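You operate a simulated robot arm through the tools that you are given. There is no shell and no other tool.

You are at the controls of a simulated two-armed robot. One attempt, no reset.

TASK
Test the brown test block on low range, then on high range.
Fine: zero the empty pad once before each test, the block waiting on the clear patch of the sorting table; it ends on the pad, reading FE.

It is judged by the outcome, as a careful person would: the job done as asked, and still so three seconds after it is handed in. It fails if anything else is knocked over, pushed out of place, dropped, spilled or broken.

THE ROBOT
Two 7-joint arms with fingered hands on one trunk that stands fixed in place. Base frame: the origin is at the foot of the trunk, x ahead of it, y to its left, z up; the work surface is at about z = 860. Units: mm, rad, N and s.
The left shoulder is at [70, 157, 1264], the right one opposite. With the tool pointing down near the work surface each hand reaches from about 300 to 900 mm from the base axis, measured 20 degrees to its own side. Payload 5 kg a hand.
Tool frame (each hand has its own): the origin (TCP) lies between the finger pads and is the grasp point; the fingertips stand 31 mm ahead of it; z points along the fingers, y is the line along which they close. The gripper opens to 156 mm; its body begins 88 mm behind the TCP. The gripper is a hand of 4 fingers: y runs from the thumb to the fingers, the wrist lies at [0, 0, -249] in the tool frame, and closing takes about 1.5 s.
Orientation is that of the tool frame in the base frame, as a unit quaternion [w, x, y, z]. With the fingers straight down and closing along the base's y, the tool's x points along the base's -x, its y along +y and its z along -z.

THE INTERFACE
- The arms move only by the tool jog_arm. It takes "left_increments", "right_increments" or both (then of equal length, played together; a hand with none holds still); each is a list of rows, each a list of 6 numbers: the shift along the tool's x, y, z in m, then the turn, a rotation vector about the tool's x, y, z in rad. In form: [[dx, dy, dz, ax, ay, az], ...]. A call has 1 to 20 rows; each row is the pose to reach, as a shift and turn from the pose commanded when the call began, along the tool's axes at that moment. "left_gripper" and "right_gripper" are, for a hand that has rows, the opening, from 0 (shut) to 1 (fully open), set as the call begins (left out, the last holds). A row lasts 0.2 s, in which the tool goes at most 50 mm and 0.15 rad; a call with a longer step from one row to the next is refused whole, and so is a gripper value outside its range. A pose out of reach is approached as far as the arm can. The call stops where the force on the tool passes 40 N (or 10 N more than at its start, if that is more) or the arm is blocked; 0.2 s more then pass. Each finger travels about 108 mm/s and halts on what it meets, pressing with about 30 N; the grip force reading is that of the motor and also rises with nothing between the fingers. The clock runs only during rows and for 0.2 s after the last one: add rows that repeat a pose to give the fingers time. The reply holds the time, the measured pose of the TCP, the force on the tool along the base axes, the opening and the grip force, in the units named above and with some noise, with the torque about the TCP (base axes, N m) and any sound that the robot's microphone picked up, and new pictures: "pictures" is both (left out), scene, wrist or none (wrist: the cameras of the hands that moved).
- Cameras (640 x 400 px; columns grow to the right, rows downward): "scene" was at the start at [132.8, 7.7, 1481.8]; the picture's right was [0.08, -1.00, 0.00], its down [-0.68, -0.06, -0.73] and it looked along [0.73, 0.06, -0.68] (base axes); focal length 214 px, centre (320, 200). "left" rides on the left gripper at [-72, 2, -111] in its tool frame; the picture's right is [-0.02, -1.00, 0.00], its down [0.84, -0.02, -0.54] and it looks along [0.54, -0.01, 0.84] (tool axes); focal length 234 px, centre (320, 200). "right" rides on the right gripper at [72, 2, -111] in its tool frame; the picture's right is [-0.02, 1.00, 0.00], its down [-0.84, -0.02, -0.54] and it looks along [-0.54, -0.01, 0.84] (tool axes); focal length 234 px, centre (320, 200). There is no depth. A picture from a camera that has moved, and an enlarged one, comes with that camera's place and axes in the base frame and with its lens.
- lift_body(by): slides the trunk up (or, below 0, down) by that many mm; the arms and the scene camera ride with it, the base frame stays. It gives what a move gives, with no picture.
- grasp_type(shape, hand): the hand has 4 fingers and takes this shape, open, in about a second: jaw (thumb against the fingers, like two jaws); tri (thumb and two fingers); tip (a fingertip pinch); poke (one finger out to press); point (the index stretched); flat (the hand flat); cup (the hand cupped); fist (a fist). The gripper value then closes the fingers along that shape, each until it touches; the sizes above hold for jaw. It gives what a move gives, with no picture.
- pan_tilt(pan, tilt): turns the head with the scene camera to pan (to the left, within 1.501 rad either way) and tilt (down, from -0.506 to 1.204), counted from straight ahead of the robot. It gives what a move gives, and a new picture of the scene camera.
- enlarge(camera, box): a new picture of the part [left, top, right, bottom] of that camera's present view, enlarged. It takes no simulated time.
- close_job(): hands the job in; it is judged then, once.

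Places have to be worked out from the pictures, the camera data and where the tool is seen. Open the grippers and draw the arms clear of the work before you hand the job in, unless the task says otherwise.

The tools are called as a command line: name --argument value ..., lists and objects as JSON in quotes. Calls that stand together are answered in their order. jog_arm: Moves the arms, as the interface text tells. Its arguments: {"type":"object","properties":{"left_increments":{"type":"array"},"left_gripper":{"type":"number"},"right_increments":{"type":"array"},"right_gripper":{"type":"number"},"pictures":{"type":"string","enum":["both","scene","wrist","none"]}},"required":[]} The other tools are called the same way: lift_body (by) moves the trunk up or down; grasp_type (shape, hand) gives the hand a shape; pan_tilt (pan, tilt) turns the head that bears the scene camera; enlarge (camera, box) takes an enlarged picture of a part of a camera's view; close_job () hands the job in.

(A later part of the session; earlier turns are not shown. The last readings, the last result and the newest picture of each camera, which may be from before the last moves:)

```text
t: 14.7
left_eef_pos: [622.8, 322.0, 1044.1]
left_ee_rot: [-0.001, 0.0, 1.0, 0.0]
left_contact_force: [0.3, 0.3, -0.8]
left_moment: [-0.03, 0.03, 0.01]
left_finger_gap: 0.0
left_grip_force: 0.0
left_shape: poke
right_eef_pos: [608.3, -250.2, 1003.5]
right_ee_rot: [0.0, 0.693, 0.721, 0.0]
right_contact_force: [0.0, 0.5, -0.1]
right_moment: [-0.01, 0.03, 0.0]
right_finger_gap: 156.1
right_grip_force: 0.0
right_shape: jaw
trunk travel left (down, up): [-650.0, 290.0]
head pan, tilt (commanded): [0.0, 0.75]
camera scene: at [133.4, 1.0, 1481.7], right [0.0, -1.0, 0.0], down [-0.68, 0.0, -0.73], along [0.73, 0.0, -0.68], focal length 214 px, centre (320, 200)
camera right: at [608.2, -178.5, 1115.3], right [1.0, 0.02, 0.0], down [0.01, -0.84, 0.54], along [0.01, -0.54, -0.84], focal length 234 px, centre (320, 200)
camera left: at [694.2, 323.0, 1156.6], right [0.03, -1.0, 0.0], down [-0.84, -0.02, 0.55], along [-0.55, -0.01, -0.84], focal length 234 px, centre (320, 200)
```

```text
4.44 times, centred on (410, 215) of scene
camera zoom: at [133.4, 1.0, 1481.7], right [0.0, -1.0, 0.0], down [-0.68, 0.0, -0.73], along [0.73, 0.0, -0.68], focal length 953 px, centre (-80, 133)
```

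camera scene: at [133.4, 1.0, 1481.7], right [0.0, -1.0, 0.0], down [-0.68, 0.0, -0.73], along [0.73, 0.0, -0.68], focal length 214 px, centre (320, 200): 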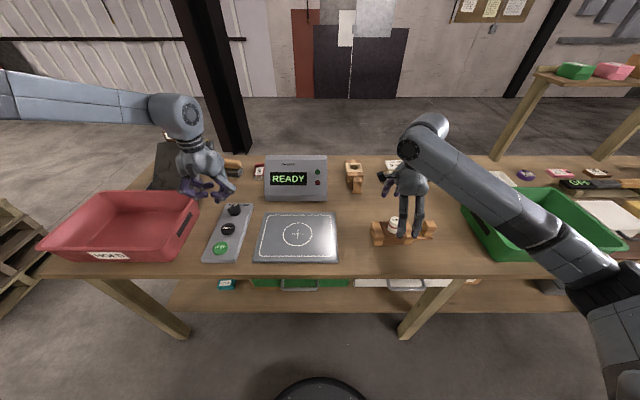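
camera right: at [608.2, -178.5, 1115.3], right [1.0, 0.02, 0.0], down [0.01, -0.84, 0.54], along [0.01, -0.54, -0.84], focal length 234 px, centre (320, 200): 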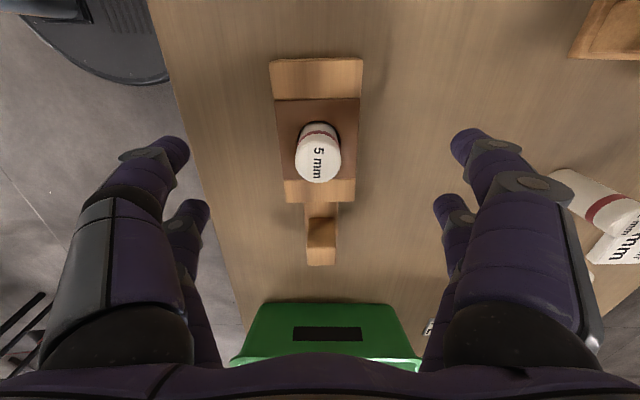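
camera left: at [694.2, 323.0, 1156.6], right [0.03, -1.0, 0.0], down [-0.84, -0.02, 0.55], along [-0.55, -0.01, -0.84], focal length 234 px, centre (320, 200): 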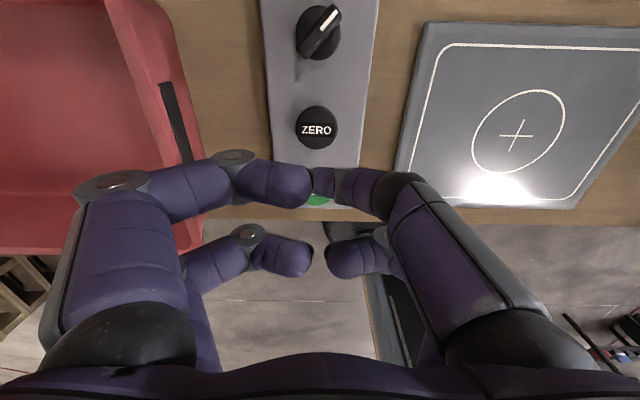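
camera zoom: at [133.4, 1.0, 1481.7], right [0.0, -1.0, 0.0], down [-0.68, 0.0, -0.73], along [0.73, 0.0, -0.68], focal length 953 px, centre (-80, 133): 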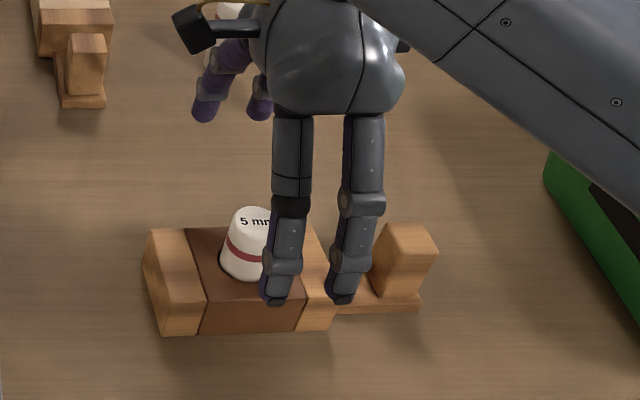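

The hand is centred on the block with the insert between the fingers. I lower to grasp height and close on the block's sides.

jog_arm --right_increments '[[0, 0, 0.03, 0, 0, 0], [0, 0, 0.06, 0, 0, 0], [0, 0, 0.085, 0, 0, 0], [0, 0, 0.1, 0, 0, 0], [0, 0, 0.1, 0, 0, 0]]' --pictures "both"

enlarge --camera "scene" --box '[350, 180, 470, 270]'

```text
t: 15.9
left_eef_pos: [622.1, 321.1, 1045.1]
left_ee_rot: [0.0, 0.0, 1.0, 0.0]
left_contact_force: [0.2, 0.6, 0.1]
left_moment: [0.0, -0.01, 0.0]
left_finger_gap: 0.1
left_grip_force: 0.0
left_shape: poke
right_eef_pos: [607.2, -251.7, 904.9]
right_ee_rot: [-0.001, 0.692, 0.722, 0.0]
right_contact_force: [0.1, 0.1, 0.4]
right_moment: [0.02, 0.03, 0.01]
right_finger_gap: 156.1
right_grip_force: 0.1
right_shape: jaw
trunk travel left (down, up): [-650.0, 290.0]
head pan, tilt (commanded): [0.0, 0.75]
camera scene: at [132.9, 1.0, 1481.7], right [0.0, -1.0, 0.0], down [-0.68, 0.0, -0.73], along [0.73, 0.0, -0.68], focal length 214 px, centre (320, 200)
camera right: at [607.0, -179.9, 1016.6], right [1.0, 0.02, 0.0], down [0.01, -0.84, 0.54], along [0.01, -0.54, -0.84], focal length 234 px, centre (320, 200)
```

scene: 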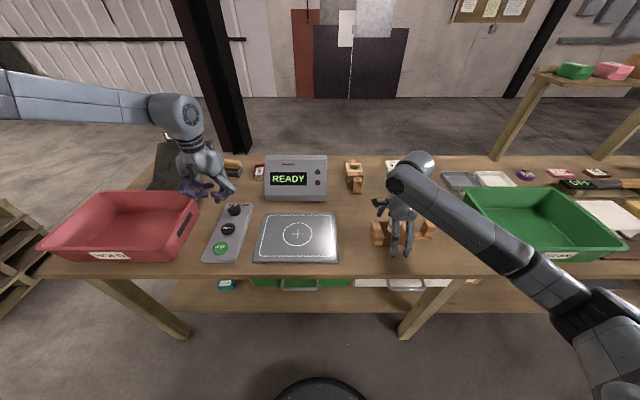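
right: 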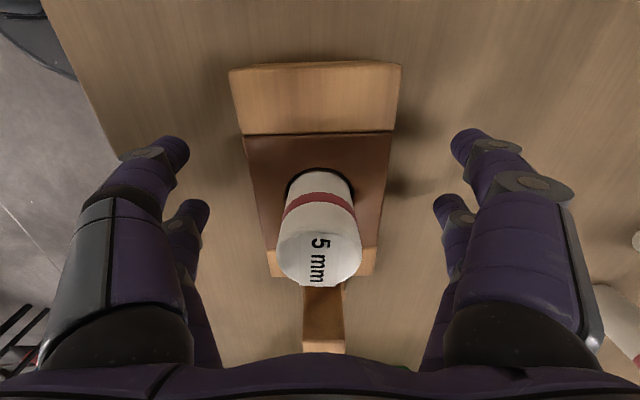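

```text
4.44 times, centred on (410, 225) of scene
camera zoom: at [132.9, 1.0, 1481.7], right [0.0, -1.0, 0.0], down [-0.68, 0.0, -0.73], along [0.73, 0.0, -0.68], focal length 953 px, centre (-80, 89)
```

zoom: 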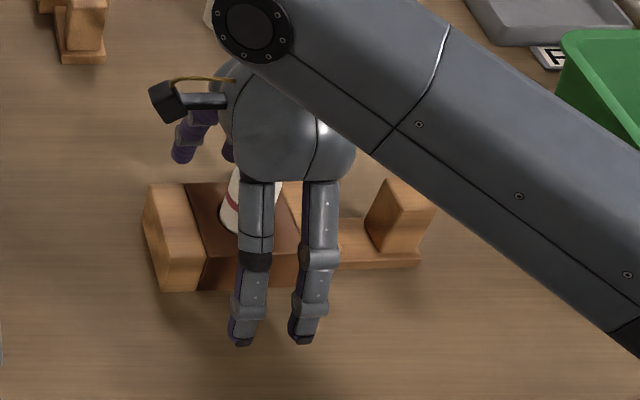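

Fingers straddle the block evenly. I close the right hand.

jog_arm --right_increments '[[0, 0, 0, 0, 0, 0], [0, 0, 0, 0, 0, 0], [0, 0, 0, 0, 0, 0], [0, 0, 0, 0, 0, 0], [0, 0, 0, 0, 0, 0], [0, 0, 0, 0, 0, 0], [0, 0, 0, 0, 0, 0]]' --right_gripper 0 --pictures "both"

enlarge --camera "scene" --box '[350, 180, 470, 270]'

```text
t: 17.5
left_eef_pos: [622.5, 321.5, 1044.9]
left_ee_rot: [0.0, 0.0, 1.0, 0.001]
left_contact_force: [-0.3, 0.0, -0.3]
left_moment: [-0.04, 0.01, 0.0]
left_finger_gap: 0.0
left_grip_force: 0.0
left_shape: poke
right_eef_pos: [608.2, -252.6, 904.4]
right_ee_rot: [0.0, 0.693, 0.721, 0.001]
right_contact_force: [0.6, 0.7, -0.4]
right_moment: [0.02, 0.01, 0.0]
right_finger_gap: 67.1
right_grip_force: 29.8
right_shape: jaw
trunk travel left (down, up): [-650.0, 290.0]
head pan, tilt (commanded): [0.0, 0.75]
camera scene: at [133.3, 0.6, 1481.7], right [0.0, -1.0, 0.0], down [-0.68, 0.0, -0.73], along [0.73, 0.0, -0.68], focal length 214 px, centre (320, 200)
camera right: at [607.2, -180.3, 1016.4], right [1.0, 0.02, 0.0], down [0.01, -0.84, 0.54], along [0.01, -0.54, -0.84], focal length 234 px, centre (320, 200)
```

scene: 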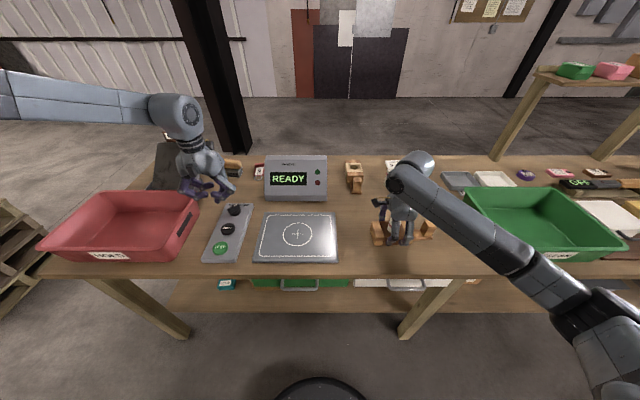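
right: 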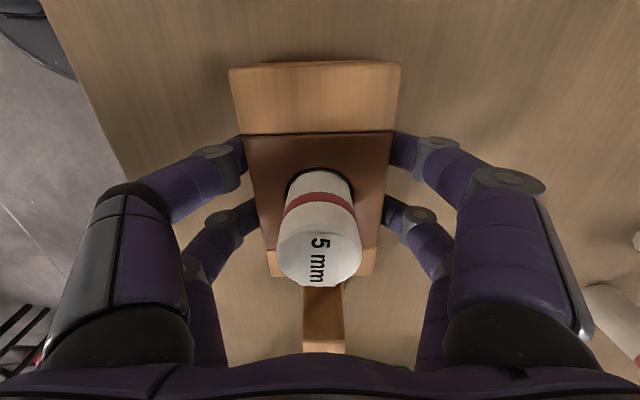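

```text
4.44 times, centred on (410, 225) of scene
camera zoom: at [133.3, 0.6, 1481.7], right [0.0, -1.0, 0.0], down [-0.68, 0.0, -0.73], along [0.73, 0.0, -0.68], focal length 953 px, centre (-80, 89)
```

zoom: 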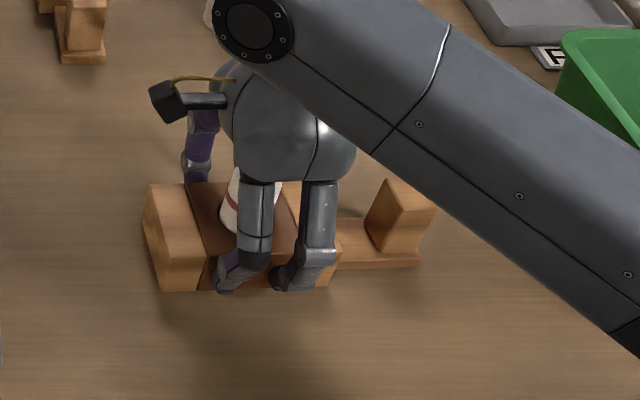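

The grip is firm (67 mm gap, 30 N) and the block has not shifted. I lift slowly by 60 mm and check that it stays level.

jog_arm --right_increments '[[0, 0, -0.004, 0, 0, 0], [0, 0, -0.012, 0, 0, 0], [0, 0, -0.024, 0, 0, 0], [0, 0, -0.036, 0, 0, 0], [0, 0, -0.048, 0, 0, 0], [0, 0, -0.056, 0, 0, 0], [0, 0, -0.06, 0, 0, 0], [0, 0, -0.06, 0, 0, 0]]' --pictures "both"

enlarge --camera "scene" --box '[340, 160, 480, 270]'

```text
t: 19.3
left_eef_pos: [622.9, 321.6, 1045.8]
left_ee_rot: [0.0, -0.001, 1.0, 0.0]
left_contact_force: [0.4, 0.0, -0.3]
left_moment: [0.04, -0.02, -0.03]
left_finger_gap: 0.2
left_grip_force: 0.1
left_shape: poke
right_eef_pos: [608.8, -250.4, 964.6]
right_ee_rot: [0.0, 0.693, 0.721, 0.0]
right_contact_force: [0.5, 0.0, -3.3]
right_moment: [0.07, 0.02, 0.0]
right_finger_gap: 66.9
right_grip_force: 29.7
right_shape: jaw
trunk travel left (down, up): [-650.0, 290.0]
head pan, tilt (commanded): [0.0, 0.75]
camera scene: at [133.4, 0.5, 1481.7], right [0.0, -1.0, 0.0], down [-0.68, 0.0, -0.73], along [0.73, 0.0, -0.68], focal length 214 px, centre (320, 200)
camera right: at [607.9, -180.1, 1076.9], right [1.0, 0.02, 0.0], down [0.01, -0.84, 0.54], along [0.01, -0.54, -0.84], focal length 234 px, centre (320, 200)
```

scene: 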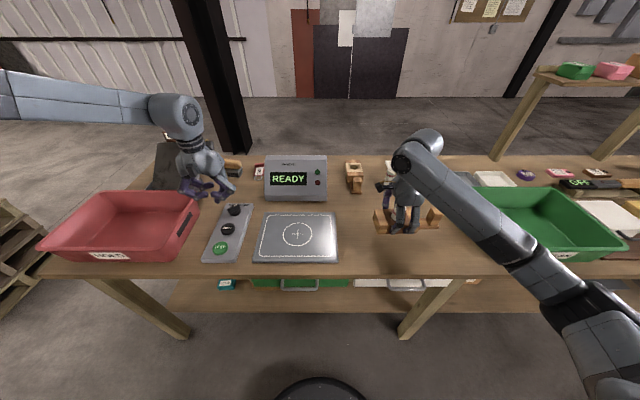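
right: 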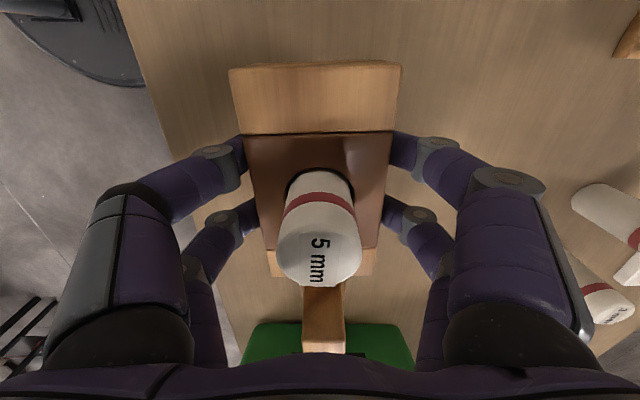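

```text
3.64 times, centred on (410, 215) of scene
camera zoom: at [133.4, 0.5, 1481.7], right [0.0, -1.0, 0.0], down [-0.68, 0.0, -0.73], along [0.73, 0.0, -0.68], focal length 780 px, centre (-7, 146)
```

zoom: 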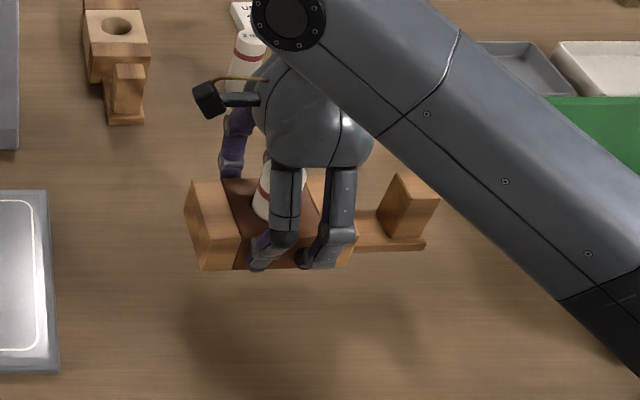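

The block hangs level at about 3.3 N. I carry it across to the pad centre, keeping it 60 mm up and squaring it to the pad.

jog_arm --right_increments '[[0.01, 0.0004, 0, 0, 0, 0.001], [0.03, 0.0012, 0, 0, 0, 0.004], [0.055, 0.0021, 0, 0, 0, 0.006], [0.08, 0.0031, 0, 0, 0, 0.009], [0.105, 0.0041, 0, 0, 0, 0.012], [0.13, 0.0051, 0, 0, 0, 0.015], [0.155, 0.006, 0, 0, 0, 0.018], [0.18, 0.007, 0, 0, 0, 0.021], [0.205, 0.008, 0, 0, 0, 0.024], [0.23, 0.009, 0, 0, 0, 0.027], [0.255, 0.0099, 0, 0, 0, 0.03], [0.28, 0.0109, 0, 0, 0, 0.033], [0.305, 0.0119, 0, 0, 0, 0.036], [0.322, 0.0125, 0, 0, 0, 0.038], [0.3317, 0.0129, 0, 0, 0, 0.039], [0.3317, 0.0129, 0, 0, 0, 0.039]]' --pictures "both"

enlarge --camera "scene" --box '[230, 170, 370, 280]'

```text
t: 22.7
left_eef_pos: [621.5, 322.0, 1044.7]
left_ee_rot: [0.0, 0.0, 1.0, 0.0]
left_contact_force: [-0.5, 0.3, 0.3]
left_moment: [-0.01, 0.03, -0.02]
left_finger_gap: 0.0
left_grip_force: 0.0
left_shape: poke
right_eef_pos: [609.4, 82.1, 964.7]
right_ee_rot: [0.0, 0.706, 0.708, 0.0]
right_contact_force: [0.0, 0.1, -3.4]
right_moment: [0.04, 0.0, 0.01]
right_finger_gap: 67.0
right_grip_force: 29.8
right_shape: jaw
trunk travel left (down, up): [-650.0, 290.0]
head pan, tilt (commanded): [0.0, 0.75]
camera scene: at [133.5, 0.8, 1481.7], right [0.0, -1.0, 0.0], down [-0.68, 0.0, -0.73], along [0.73, 0.0, -0.68], focal length 214 px, centre (320, 200)
camera right: at [611.5, 152.4, 1076.2], right [1.0, -0.02, 0.0], down [-0.02, -0.84, 0.54], along [-0.01, -0.54, -0.84], focal length 234 px, centre (320, 200)
```

scene: 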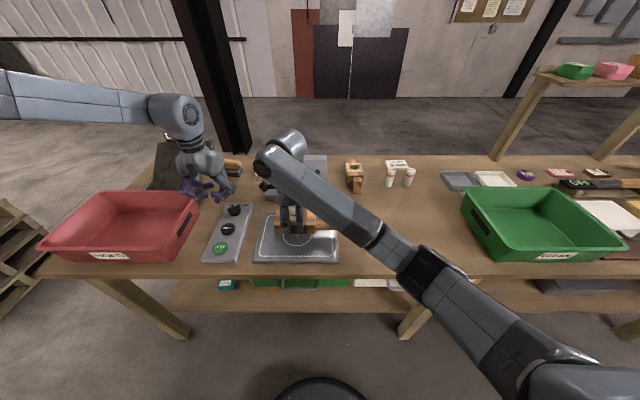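
right: 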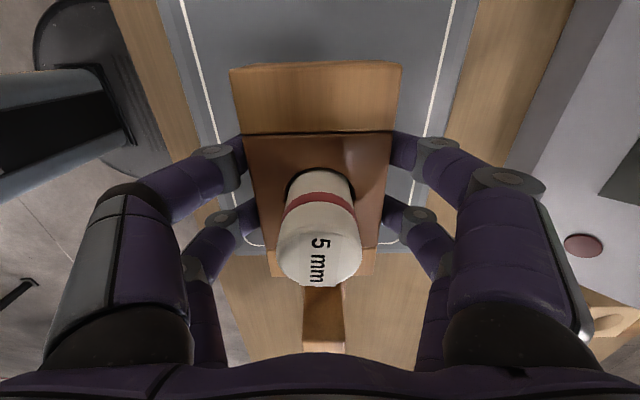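

```text
3.64 times, centred on (300, 225) of scene
camera zoom: at [133.5, 0.8, 1481.7], right [0.0, -1.0, 0.0], down [-0.68, 0.0, -0.73], along [0.73, 0.0, -0.68], focal length 780 px, centre (393, 109)
```

zoom: 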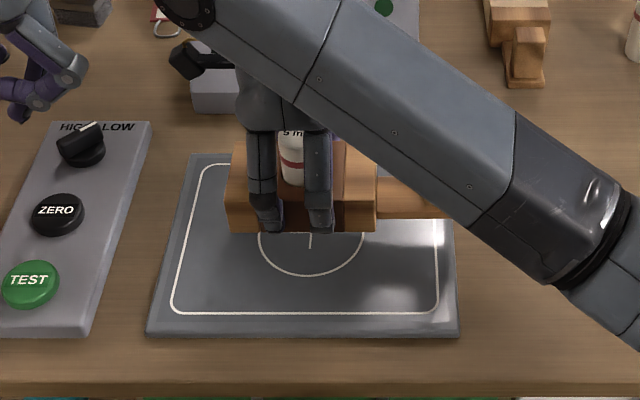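

The block is above the pad centre. I lower it 20 mm, then continue in small steps until the weight comes off the hand.

jog_arm --right_increments '[[0, 0, 0.006, 0, 0, 0], [0, 0, 0.014, 0, 0, 0], [0, 0, 0.02, 0, 0, 0], [0, 0, 0.022, 0, 0, 0], [0, 0, 0.024, 0, 0, 0], [0, 0, 0.026, 0, 0, 0], [0, 0, 0.028, 0, 0, 0]]' --pictures "none"

enlarge --camera "scene" --box '[230, 170, 370, 280]'

```text
t: 24.3
left_eef_pos: [622.1, 321.3, 1045.2]
left_ee_rot: [0.001, 0.001, 1.0, 0.001]
left_contact_force: [0.0, -0.2, 0.1]
left_moment: [-0.01, -0.04, 0.01]
left_finger_gap: 0.3
left_grip_force: 0.1
left_shape: poke
right_eef_pos: [607.3, 82.3, 936.0]
right_ee_rot: [0.001, 0.707, 0.707, 0.001]
right_contact_force: [-0.1, 0.4, -3.3]
right_moment: [0.04, 0.0, -0.01]
right_finger_gap: 66.8
right_grip_force: 29.7
right_shape: jaw
trunk travel left (down, up): [-650.0, 290.0]
head pan, tilt (commanded): [0.0, 0.75]
```

```text
3.64 times, centred on (300, 225) of scene
camera zoom: at [133.5, 1.1, 1481.7], right [0.0, -1.0, 0.0], down [-0.68, 0.0, -0.73], along [0.73, 0.0, -0.68], focal length 780 px, centre (393, 109)
```

zoom: 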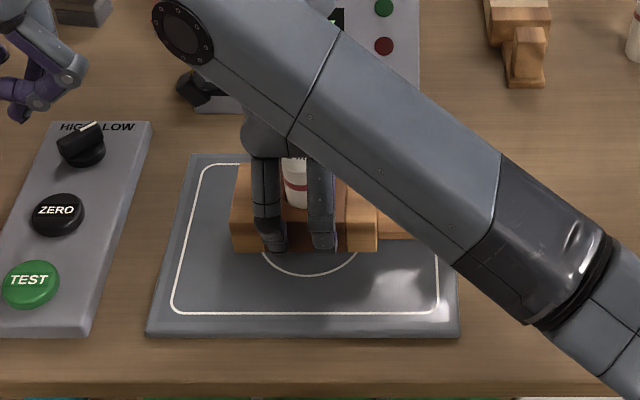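

No contact yet (bottom near z≈891). I continue down in 2 mm steps.

jog_arm --right_increments '[[0, 0, 0.002, 0, 0, 0], [0, 0, 0.004, 0, 0, 0], [0, 0, 0.006, 0, 0, 0], [0, 0, 0.008, 0, 0, 0]]' --pictures "none"

```text
t: 25.3
left_eef_pos: [622.5, 321.5, 1045.9]
left_ee_rot: [0.0, 0.0, 1.0, -0.001]
left_contact_force: [0.5, -0.1, 0.3]
left_moment: [0.0, -0.02, 0.01]
left_finger_gap: 0.0
left_grip_force: 0.0
left_shape: poke
right_eef_pos: [608.4, 80.1, 928.9]
right_ee_rot: [-0.001, 0.707, 0.707, -0.001]
right_contact_force: [-0.9, -0.4, -2.5]
right_moment: [0.04, -0.02, 0.0]
right_finger_gap: 67.3
right_grip_force: 29.9
right_shape: jaw
trunk travel left (down, up): [-650.0, 290.0]
head pan, tilt (commanded): [0.0, 0.75]
```

Still hanging, force about unchanged. I continue down a few more millimetres.

jog_arm --right_increments '[[0, 0, 0.0015, 0, 0, 0], [0, 0, 0.003, 0, 0, 0], [0, 0, 0.0045, 0, 0, 0]]' --pictures "none"

enlarge --camera "scene" --box '[230, 170, 370, 280]'

```text
t: 26.1
left_eef_pos: [622.8, 322.2, 1045.4]
left_ee_rot: [0.0, 0.0, 1.0, 0.0]
left_contact_force: [0.0, 0.7, -0.3]
left_moment: [0.01, 0.0, -0.01]
left_finger_gap: 0.0
left_grip_force: 0.0
left_shape: poke
right_eef_pos: [608.4, 80.4, 923.6]
right_ee_rot: [-0.001, 0.707, 0.708, 0.0]
right_contact_force: [0.0, -0.3, -2.7]
right_moment: [0.06, -0.02, 0.0]
right_finger_gap: 67.0
right_grip_force: 29.5
right_shape: jaw
trunk travel left (down, up): [-650.0, 290.0]
head pan, tilt (commanded): [0.0, 0.75]
```

```text
3.64 times, centred on (300, 225) of scene
camera zoom: at [133.4, 1.0, 1481.7], right [0.0, -1.0, 0.0], down [-0.68, 0.0, -0.73], along [0.73, 0.0, -0.68], focal length 780 px, centre (393, 109)
```

zoom: 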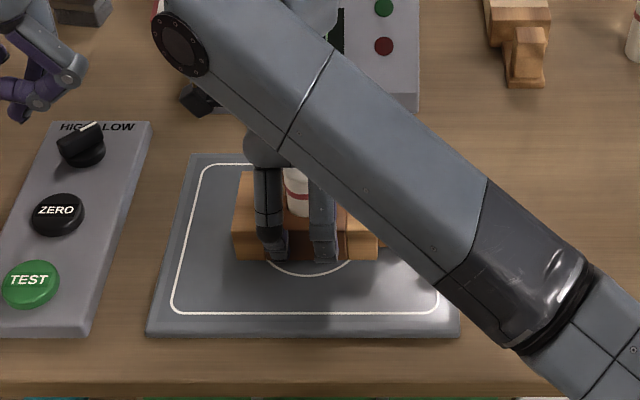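

Bottom is near z≈879 and still free. I go down another few millimetres in 1 mm steps.

jog_arm --right_increments '[[0, 0, 0.001, 0, 0, 0], [0, 0, 0.002, 0, 0, 0], [0, 0, 0.003, 0, 0, 0], [0, 0, 0.004, 0, 0, 0]]' --pictures "none"

```text
t: 27.1
left_eef_pos: [622.5, 321.4, 1044.7]
left_ee_rot: [0.0, 0.0, 1.0, 0.0]
left_contact_force: [-0.5, -0.8, -0.9]
left_moment: [0.0, -0.02, 0.01]
left_finger_gap: 0.5
left_grip_force: 0.1
left_shape: poke
right_eef_pos: [608.5, 80.9, 920.4]
right_ee_rot: [0.0, 0.707, 0.707, -0.001]
right_contact_force: [1.0, 0.7, -3.3]
right_moment: [0.1, -0.02, 0.02]
right_finger_gap: 67.1
right_grip_force: 30.3
right_shape: jaw
trunk travel left (down, up): [-650.0, 290.0]
head pan, tilt (commanded): [0.0, 0.75]
```

Still −3.3 N, so the block is not resting yet. I continue in 1 mm steps.

jog_arm --right_increments '[[0, 0, 0.001, 0, 0, 0], [0, 0, 0.002, 0, 0, 0], [0, 0, 0.003, 0, 0, 0], [0, 0, 0.004, 0, 0, 0]]' --pictures "none"

```text
t: 28.1
left_eef_pos: [620.8, 321.3, 1046.0]
left_ee_rot: [0.0, 0.0, 1.0, 0.0]
left_contact_force: [0.4, 0.1, 0.4]
left_moment: [0.0, 0.0, 0.0]
left_finger_gap: 0.1
left_grip_force: 0.1
left_shape: poke
right_eef_pos: [607.6, 80.2, 916.5]
right_ee_rot: [0.001, 0.707, 0.707, 0.0]
right_contact_force: [0.8, -0.9, 0.6]
right_moment: [-0.01, 0.14, -0.02]
right_finger_gap: 67.0
right_grip_force: 30.4
right_shape: jaw
trunk travel left (down, up): [-650.0, 290.0]
head pan, tilt (commanded): [0.0, 0.75]
```

The upward force shows the block now rests on the pad. I open the right hand.

jog_arm --right_increments '[[0, 0, 0, 0, 0, 0], [0, 0, 0, 0, 0, 0], [0, 0, 0, 0, 0, 0], [0, 0, 0, 0, 0, 0], [0, 0, 0, 0, 0, 0], [0, 0, 0, 0, 0, 0]]' --right_gripper 1 --pictures "both"

```text
t: 29.5
left_eef_pos: [621.8, 322.7, 1046.6]
left_ee_rot: [0.0, 0.001, 1.0, 0.0]
left_contact_force: [-0.5, -0.6, -0.8]
left_moment: [0.01, -0.01, -0.03]
left_finger_gap: 0.0
left_grip_force: 0.0
left_shape: poke
right_eef_pos: [607.1, 80.9, 915.9]
right_ee_rot: [0.001, 0.706, 0.708, 0.0]
right_contact_force: [-0.1, 0.8, -0.5]
right_moment: [0.04, -0.01, -0.02]
right_finger_gap: 155.9
right_grip_force: 0.1
right_shape: jaw
trunk travel left (down, up): [-650.0, 290.0]
head pan, tilt (commanded): [0.0, 0.75]
camera scene: at [132.9, 0.9, 1481.7], right [0.0, -1.0, 0.0], down [-0.68, 0.0, -0.73], along [0.73, 0.0, -0.68], focal length 214 px, centre (320, 200)
camera right: at [609.9, 151.4, 1027.8], right [1.0, -0.02, 0.0], down [-0.02, -0.84, 0.54], along [-0.01, -0.54, -0.84], focal length 234 px, centre (320, 200)
```

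scene: 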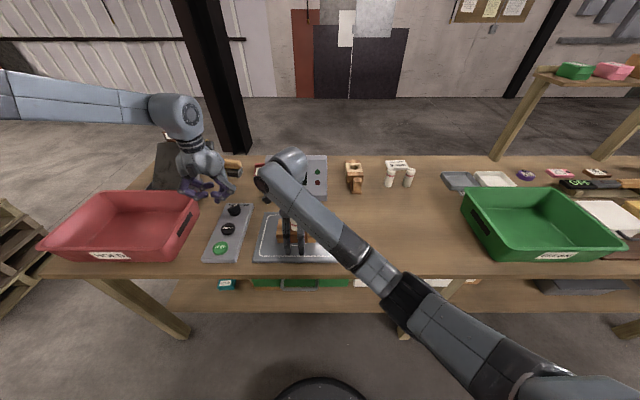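
right: 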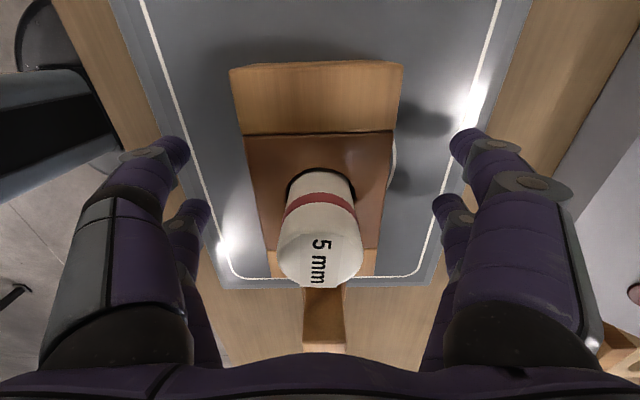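

Fingers are clear of the block. I raise the right hand straight up and then draw it away to the right.

jog_arm --right_increments '[[0, 0, -0.01, 0, 0, 0], [0, 0, -0.03, 0, 0, 0], [0, 0, -0.06, 0, 0, 0], [0, 0, -0.1, 0, 0, 0], [0, 0, -0.14, 0, 0, 0], [0, 0, -0.18, 0, 0, 0], [-0.04, 0, -0.2, 0, 0, 0], [-0.08, 0, -0.2, 0, 0, 0], [-0.13, 0, -0.2, 0, 0, 0], [-0.18, 0, -0.2, 0, 0, 0], [-0.23, 0, -0.2, 0, 0, 0], [-0.28, 0, -0.2, 0, 0, 0], [-0.33, 0, -0.2, 0, 0, 0], [-0.33, 0, -0.2, 0, 0, 0]]' --pictures "both"

enlarge --camera "scene" --box '[200, 140, 360, 280]'

```text
t: 32.5
left_eef_pos: [622.6, 322.8, 1045.1]
left_ee_rot: [0.0, -0.001, 1.0, -0.001]
left_contact_force: [-0.2, -0.3, -0.9]
left_moment: [-0.06, 0.03, 0.0]
left_finger_gap: 0.0
left_grip_force: 0.0
left_shape: poke
right_eef_pos: [609.1, -247.5, 1115.6]
right_ee_rot: [0.001, 0.706, 0.708, -0.001]
right_contact_force: [-0.4, 0.3, -0.2]
right_moment: [-0.04, -0.02, 0.0]
right_finger_gap: 155.9
right_grip_force: 0.1
right_shape: jaw
trunk travel left (down, up): [-650.0, 290.0]
head pan, tilt (commanded): [0.0, 0.75]
camera scene: at [133.6, 2.3, 1481.7], right [0.0, -1.0, 0.0], down [-0.68, 0.0, -0.73], along [0.73, 0.0, -0.68], focal length 214 px, centre (320, 200)
camera right: at [611.7, -176.6, 1227.1], right [1.0, -0.02, 0.0], down [-0.02, -0.84, 0.55], along [-0.01, -0.55, -0.84], focal length 234 px, centre (320, 200)
```

scene: 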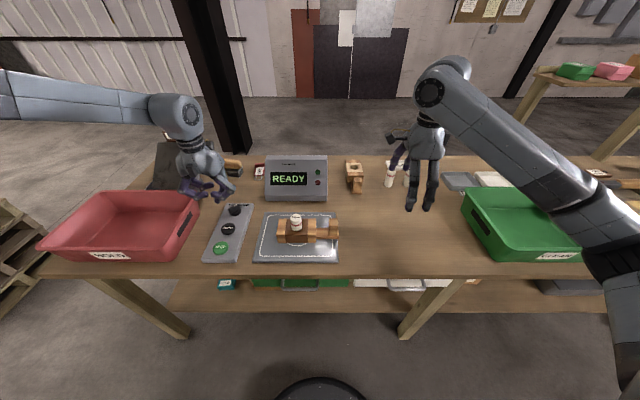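
right: 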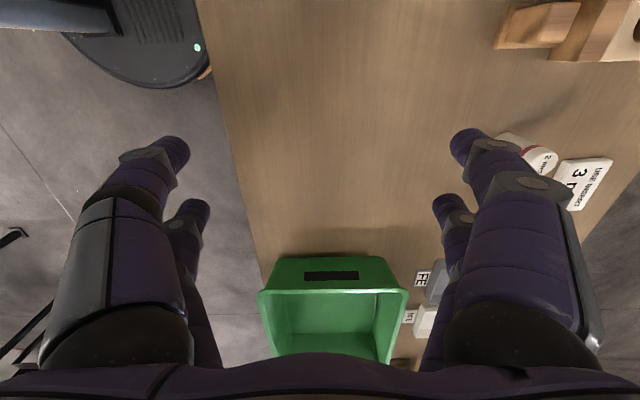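

```text
2.86 times, centred on (280, 210) of scene
camera zoom: at [133.6, 2.3, 1481.7], right [0.0, -1.0, 0.0], down [-0.68, 0.0, -0.73], along [0.73, 0.0, -0.68], focal length 613 px, centre (434, 171)
```

zoom: 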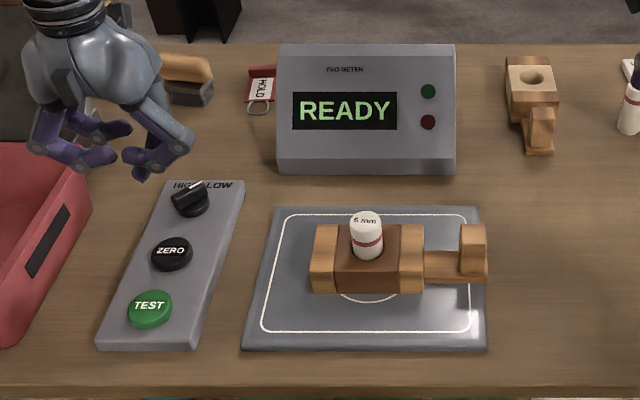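

The block sits level on the pad with the meter READY. I move the left finger above TEST.

jog_arm --left_increments '[[0.03, 0, 0, 0, 0, 0], [0.06, 0, 0, 0, 0, 0], [0.081, 0, 0.02, 0, 0, 0], [0.081, 0, 0.05, 0, 0, 0], [0.081, 0, 0.08, 0, 0, 0], [0.081, 0, 0.1, 0, 0, 0], [0.081, 0, 0.1, 0, 0, 0]]' --pictures "both"

enlarge --camera "scene" --box '[190, 180, 270, 270]'

enlarge --camera "left" --box '[240, 80, 400, 220]'

```text
t: 34.1
left_eef_pos: [542.3, 324.5, 942.5]
left_ee_rot: [0.0, -0.001, 1.0, 0.001]
left_contact_force: [-0.2, -0.3, -0.2]
left_moment: [0.02, -0.01, 0.01]
left_finger_gap: 0.1
left_grip_force: 0.0
left_shape: poke
right_eef_pos: [609.2, -248.6, 1114.9]
right_ee_rot: [0.001, 0.706, 0.708, -0.001]
right_contact_force: [-0.4, -0.2, 0.7]
right_moment: [-0.02, -0.04, 0.02]
right_finger_gap: 155.8
right_grip_force: 0.1
right_shape: jaw
trunk travel left (down, up): [-650.0, 290.0]
head pan, tilt (commanded): [0.0, 0.75]
camera scene: at [132.9, 0.6, 1481.7], right [0.0, -1.0, 0.0], down [-0.68, 0.0, -0.73], along [0.73, 0.0, -0.68], focal length 214 px, centre (320, 200)
camera left: at [613.7, 325.3, 1053.8], right [0.03, -1.0, 0.0], down [-0.84, -0.02, 0.54], along [-0.54, -0.01, -0.84], focal length 234 px, centre (320, 200)
```

scene: 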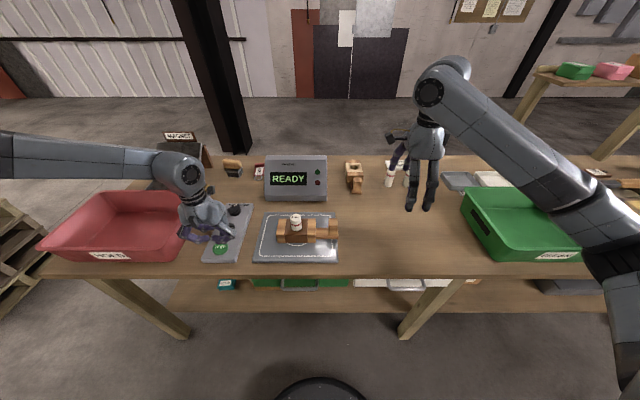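
left: 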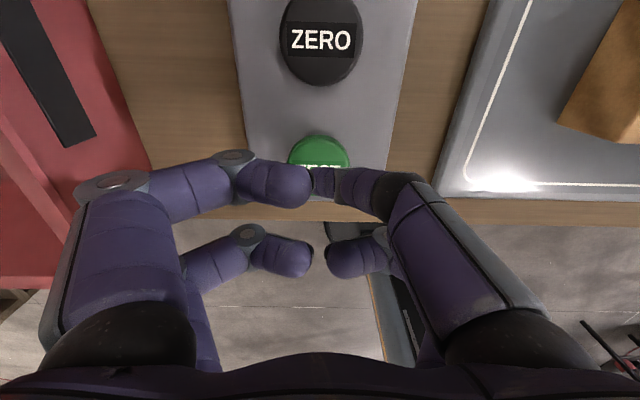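

```text
4.44 times, centred on (230, 225) of scene
camera zoom: at [132.9, 0.6, 1481.7], right [0.0, -1.0, 0.0], down [-0.68, 0.0, -0.73], along [0.73, 0.0, -0.68], focal length 953 px, centre (720, 89)
```

zoom: 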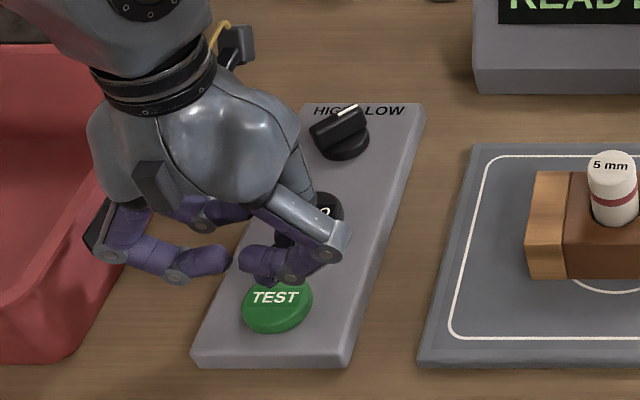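

```text
2.86 times, centred on (320, 150) of left
camera zoom: at [613.7, 325.3, 1053.8], right [0.03, -1.0, 0.0], down [-0.84, -0.02, 0.54], along [-0.54, -0.01, -0.84], focal length 669 px, centre (320, 343)
```

zoom: 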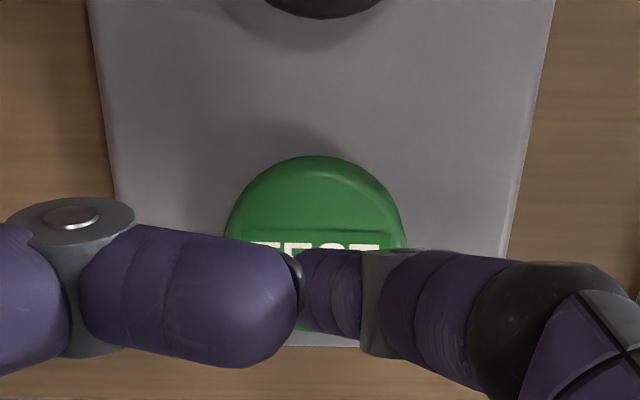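

The tip is over TEST, slightly toward its far side; I correct 4 mm toward the robot and press down in small steps.

jog_arm --left_increments '[[0.002, 0.0, 0.005, 0, 0, 0], [0.004, 0.0, 0.01, 0, 0, 0], [0.004, 0, 0.013, 0, 0, 0], [0.004, 0, 0.016, 0, 0, 0], [0.004, 0, 0.0185, 0, 0, 0]]' --pictures "none"

enlarge --camera "scene" --box '[200, 140, 360, 280]'

```text
t: 35.3
left_eef_pos: [537.4, 321.9, 925.8]
left_ee_rot: [0.0, 0.001, 1.0, 0.0]
left_contact_force: [-1.9, 1.0, 3.3]
left_moment: [0.01, 0.03, 0.02]
left_finger_gap: 0.0
left_grip_force: 0.0
left_shape: poke
right_eef_pos: [608.3, -248.5, 1116.2]
right_ee_rot: [0.001, 0.707, 0.707, 0.0]
right_contact_force: [-0.3, 0.5, 0.3]
right_moment: [0.01, -0.03, 0.0]
right_finger_gap: 155.8
right_grip_force: 0.0
right_shape: jaw
trunk travel left (down, up): [-650.0, 290.0]
head pan, tilt (commanded): [0.0, 0.75]
heard: click
```

```text
2.86 times, centred on (280, 210) of scene
camera zoom: at [132.6, 0.6, 1481.8], right [0.0, -1.0, 0.0], down [-0.68, 0.0, -0.73], along [0.73, 0.0, -0.68], focal length 613 px, centre (434, 171)
```

zoom: 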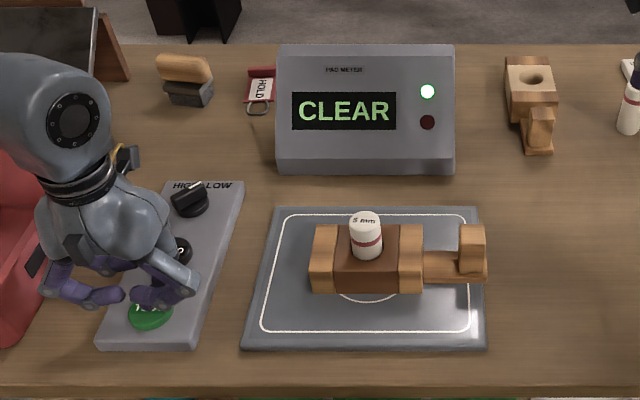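

A click, and the meter reads CLEAR with the green lamp on LOW – the low-range test is recorded. I lift the left hand clear and check the display again.

jog_arm --left_increments '[[0, 0, -0.02, 0, 0, 0], [0, 0, -0.06, 0, 0, 0], [0, 0, -0.1, 0, 0, 0], [0, 0, -0.14, 0, 0, 0], [0, 0, -0.14, 0, 0, 0]]' --pictures "both"

enlarge --camera "scene" --box '[200, 140, 360, 280]'

enlarge --camera "left" --box '[240, 0, 400, 160]'

```text
t: 36.5
left_eef_pos: [536.6, 323.7, 1064.8]
left_ee_rot: [-0.001, -0.001, 1.0, 0.0]
left_contact_force: [0.1, 0.3, 0.2]
left_moment: [0.06, 0.01, 0.03]
left_finger_gap: 0.0
left_grip_force: 0.1
left_shape: poke
right_eef_pos: [609.0, -247.2, 1115.7]
right_ee_rot: [0.001, 0.707, 0.708, 0.0]
right_contact_force: [0.9, -1.1, -0.1]
right_moment: [0.02, -0.01, 0.0]
right_finger_gap: 156.1
right_grip_force: 0.0
right_shape: jaw
trunk travel left (down, up): [-650.0, 290.0]
head pan, tilt (commanded): [0.0, 0.75]
camera scene: at [133.6, 1.0, 1481.7], right [0.0, -1.0, 0.0], down [-0.68, 0.0, -0.73], along [0.73, 0.0, -0.68], focal length 214 px, centre (320, 200)
camera left: at [608.5, 324.5, 1176.2], right [0.03, -1.0, 0.0], down [-0.84, -0.02, 0.55], along [-0.55, -0.01, -0.84], focal length 234 px, centre (320, 200)
```

scene: 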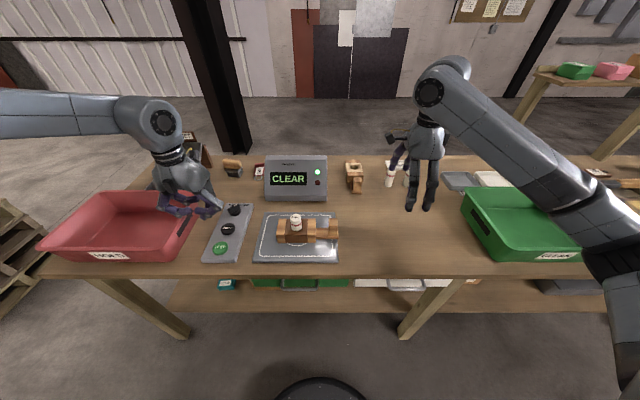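
left: 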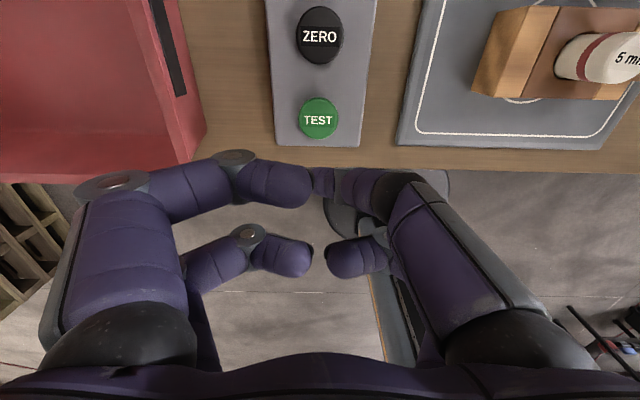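

```text
2.86 times, centred on (280, 210) of scene
camera zoom: at [133.6, 1.0, 1481.7], right [0.0, -1.0, 0.0], down [-0.68, 0.0, -0.73], along [0.73, 0.0, -0.68], focal length 613 px, centre (434, 171)
```

zoom: 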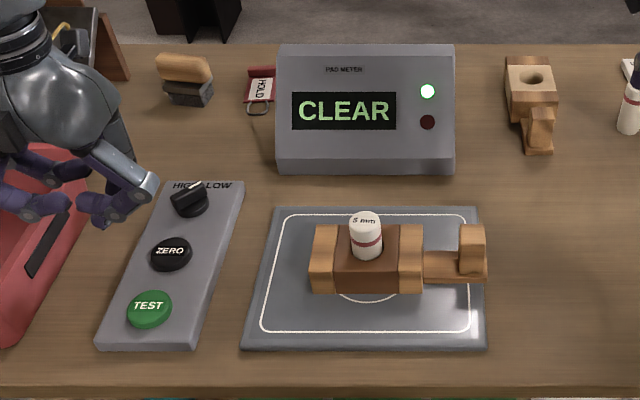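

```text
2.50 times, centred on (320, 80) of left
camera zoom: at [608.5, 324.5, 1176.2], right [0.03, -1.0, 0.0], down [-0.84, -0.02, 0.55], along [-0.55, -0.01, -0.84], focal length 585 px, centre (320, 500)
```

zoom: 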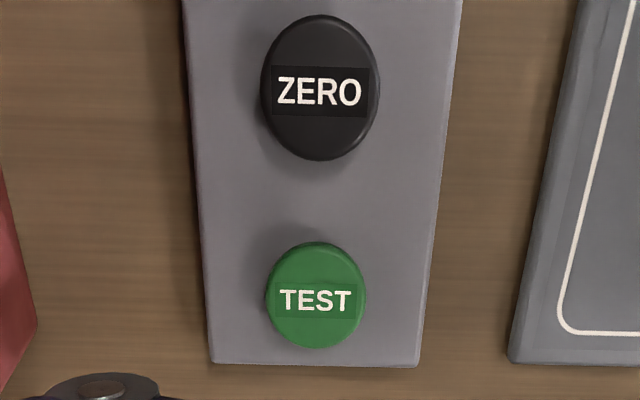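

The reading stays CLEAR. Now I bring the right hand back over the block on the pad along the same path.

jog_arm --right_increments '[[0.04, 0, 0, 0, 0, 0], [0.09, 0, 0, 0, 0, 0], [0.14, 0, 0, 0, 0, 0], [0.19, 0, 0, 0, 0, 0], [0.24, 0, 0, 0, 0, 0], [0.29, 0, 0, 0, 0, 0], [0.33, 0, 0, 0, 0, 0], [0.33, 0, 0.04, 0, 0, 0], [0.33, 0, 0.08, 0, 0, 0], [0.33, 0, 0.08, 0, 0, 0]]' --pictures "wrist"

```text
t: 38.7
left_eef_pos: [536.0, 324.1, 1064.2]
left_ee_rot: [0.0, -0.002, 1.0, 0.0]
left_contact_force: [-0.9, -1.0, 0.3]
left_moment: [0.02, 0.0, 0.01]
left_finger_gap: 0.1
left_grip_force: 0.0
left_shape: poke
right_eef_pos: [608.0, 83.4, 1037.5]
right_ee_rot: [0.0, 0.706, 0.708, 0.0]
right_contact_force: [0.3, -0.6, 0.4]
right_moment: [0.01, 0.02, 0.0]
right_finger_gap: 155.6
right_grip_force: 0.1
right_shape: jaw
trunk travel left (down, up): [-650.0, 290.0]
head pan, tilt (commanded): [0.0, 0.75]
camera right: at [610.9, 154.3, 1148.7], right [1.0, -0.02, 0.0], down [-0.02, -0.84, 0.55], along [-0.01, -0.54, -0.84], focal length 234 px, centre (320, 200)
```

right: 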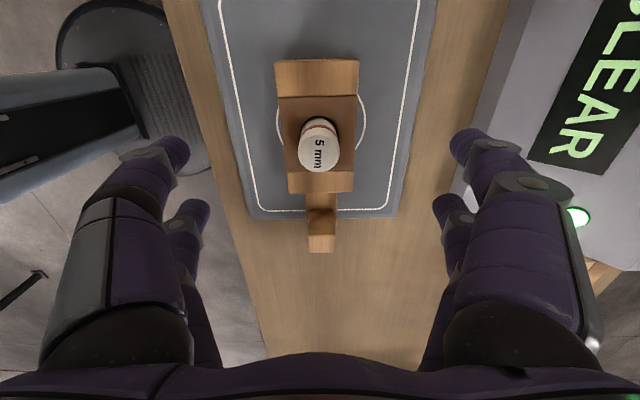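

Aligned over the block. I descend around it and close the hand.

jog_arm --right_increments '[[0, 0, 0.03, 0, 0, 0], [0, 0, 0.06, 0, 0, 0], [0, 0, 0.09, 0, 0, 0], [0, 0, 0.11, 0, 0, 0], [0, 0, 0.12, 0, 0, 0], [0, 0, 0.12, 0, 0, 0]]' --pictures "wrist"

jog_arm --right_increments '[[0, 0, 0, 0, 0, 0], [0, 0, 0, 0, 0, 0], [0, 0, 0, 0, 0, 0], [0, 0, 0, 0, 0, 0], [0, 0, 0, 0, 0, 0], [0, 0, 0, 0, 0, 0], [0, 0, 0, 0, 0, 0]]' --right_gripper 0 --pictures "both"

```text
t: 40.1
left_eef_pos: [536.1, 322.4, 1065.0]
left_ee_rot: [0.0, 0.0, 1.0, 0.0]
left_contact_force: [-0.9, 0.1, 0.5]
left_moment: [-0.02, 0.02, 0.01]
left_finger_gap: 0.1
left_grip_force: 0.1
left_shape: poke
right_eef_pos: [606.6, 80.7, 915.7]
right_ee_rot: [0.0, 0.707, 0.707, 0.0]
right_contact_force: [-0.2, 0.4, -0.2]
right_moment: [-0.02, 0.03, -0.01]
right_finger_gap: 155.9
right_grip_force: 0.0
right_shape: jaw
trunk travel left (down, up): [-650.0, 290.0]
head pan, tilt (commanded): [0.0, 0.75]
camera right: at [610.2, 151.8, 1027.5], right [1.0, -0.02, 0.0], down [-0.02, -0.84, 0.55], along [-0.01, -0.54, -0.84], focal length 234 px, centre (320, 200)
```

right: 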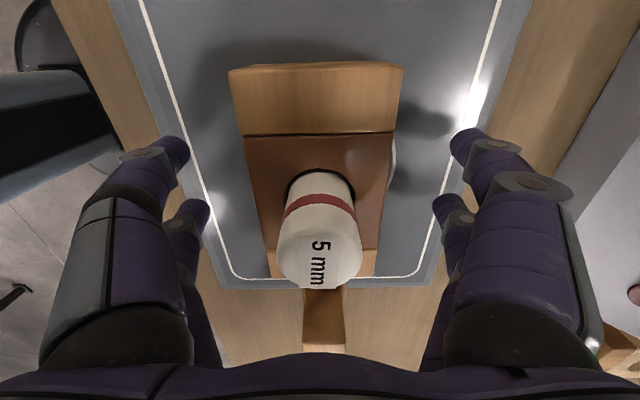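

```text
t: 41.7
left_eef_pos: [536.8, 323.8, 1063.5]
left_ee_rot: [0.0, 0.0, 1.0, -0.001]
left_contact_force: [0.3, -0.7, 0.5]
left_moment: [-0.02, 0.01, -0.01]
left_finger_gap: 0.0
left_grip_force: 0.0
left_shape: poke
right_eef_pos: [608.8, 80.1, 915.8]
right_ee_rot: [0.0, 0.706, 0.708, 0.0]
right_contact_force: [-0.6, -0.4, -0.1]
right_moment: [0.04, 0.03, 0.02]
right_finger_gap: 66.9
right_grip_force: 29.7
right_shape: jaw
trunk travel left (down, up): [-650.0, 290.0]
head pan, tilt (commanded): [0.0, 0.75]
camera scene: at [133.3, 1.0, 1481.7], right [0.0, -1.0, 0.0], down [-0.68, 0.0, -0.73], along [0.73, 0.0, -0.68], focal length 214 px, centre (320, 200)
camera right: at [610.3, 151.9, 1027.4], right [1.0, -0.02, 0.0], down [-0.02, -0.84, 0.55], along [-0.01, -0.54, -0.84], focal length 234 px, centre (320, 200)
```

scene: 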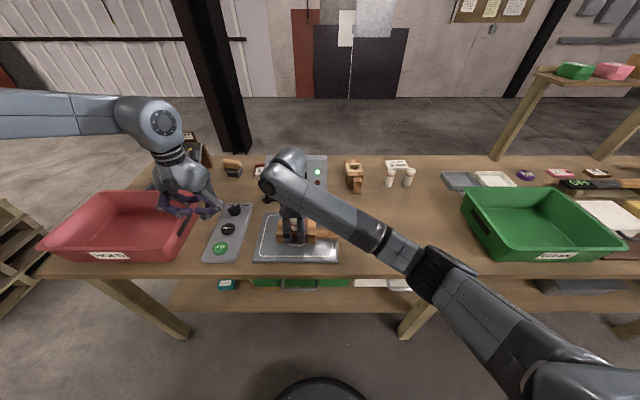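
right: 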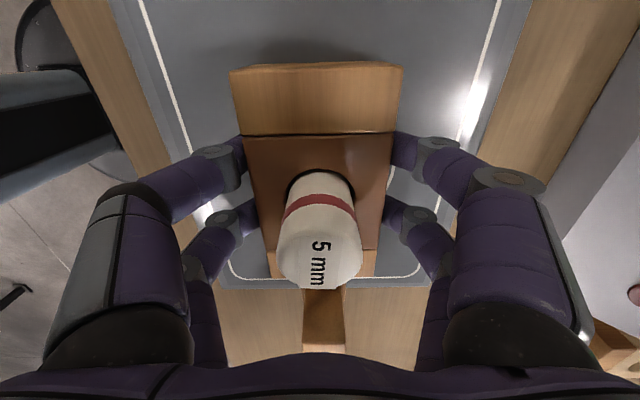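

Gripped again at 67 mm. I lift 50 mm and carry the block back to its original place on the clear patch.

jog_arm --right_increments '[[0, 0, -0.004, 0, 0, 0], [0, 0, -0.014, 0, 0, 0], [0, 0, -0.028, 0, 0, 0], [0, 0, -0.042, 0, 0, 0], [-0.005, 0, -0.05, 0, 0, 0], [-0.02, 0, -0.05, 0, 0, 0], [-0.045, 0, -0.05, 0, 0, 0], [-0.075, 0, -0.05, 0, 0, 0], [-0.105, 0, -0.05, 0, 0, 0], [-0.135, 0, -0.05, 0, 0, 0], [-0.165, 0, -0.05, 0, 0, 0], [-0.195, 0, -0.05, 0, 0, 0], [-0.225, 0, -0.05, 0, 0, 0], [-0.255, 0, -0.05, 0, 0, 0], [-0.285, 0, -0.05, 0, 0, 0], [-0.31, 0, -0.05, 0, 0, 0], [-0.325, 0, -0.05, 0, 0, 0], [-0.332, 0, -0.05, 0, 0, 0], [-0.332, 0, -0.05, 0, 0, 0]]' --pictures "both"

enlarge --camera "scene" --box '[220, 140, 460, 280]'

```text
t: 45.7
left_eef_pos: [536.7, 322.9, 1064.9]
left_ee_rot: [-0.001, -0.001, 1.0, 0.0]
left_contact_force: [0.3, -0.1, -0.3]
left_moment: [-0.01, -0.01, 0.02]
left_finger_gap: 0.1
left_grip_force: 0.1
left_shape: poke
right_eef_pos: [608.5, -251.6, 967.2]
right_ee_rot: [0.001, 0.706, 0.708, 0.0]
right_contact_force: [0.0, 0.3, -2.0]
right_moment: [0.07, -0.03, 0.0]
right_finger_gap: 66.8
right_grip_force: 30.3
right_shape: jaw
trunk travel left (down, up): [-650.0, 290.0]
head pan, tilt (commanded): [0.0, 0.75]
camera scene: at [133.4, 0.7, 1481.7], right [0.0, -1.0, 0.0], down [-0.68, 0.0, -0.73], along [0.73, 0.0, -0.68], focal length 214 px, centre (320, 200)
camera right: at [611.0, -180.8, 1078.0], right [1.0, -0.02, 0.0], down [-0.02, -0.84, 0.54], along [-0.01, -0.54, -0.84], focal length 234 px, centre (320, 200)
```

scene: 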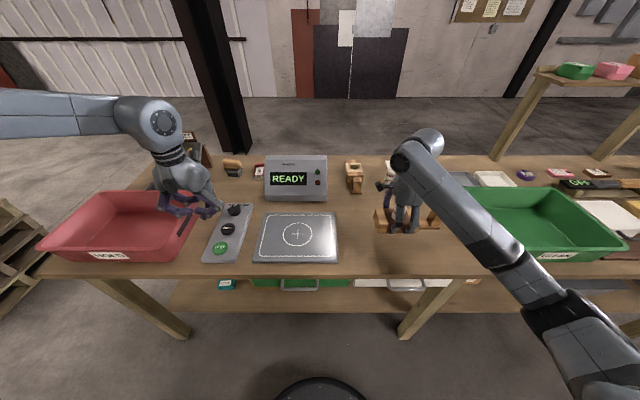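
right: 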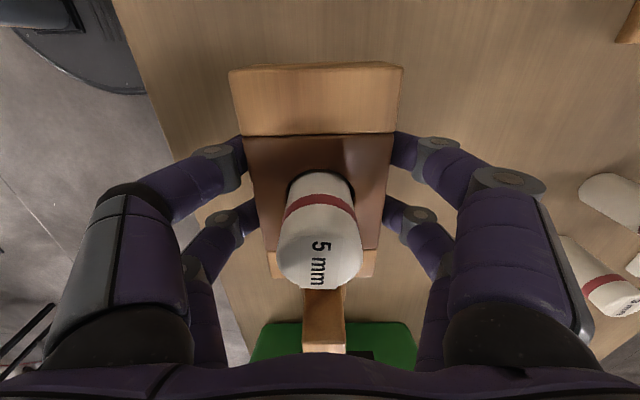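

```text
2.67 times, centred on (340, 210) of scene
camera zoom: at [133.4, 0.7, 1481.7], right [0.0, -1.0, 0.0], down [-0.68, 0.0, -0.73], along [0.73, 0.0, -0.68], focal length 572 px, centre (267, 173)
```

zoom: 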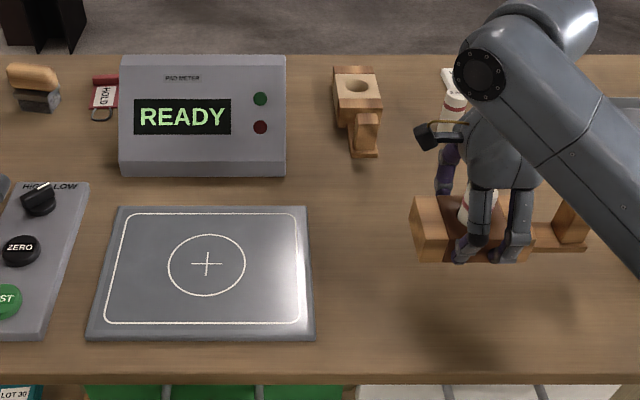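

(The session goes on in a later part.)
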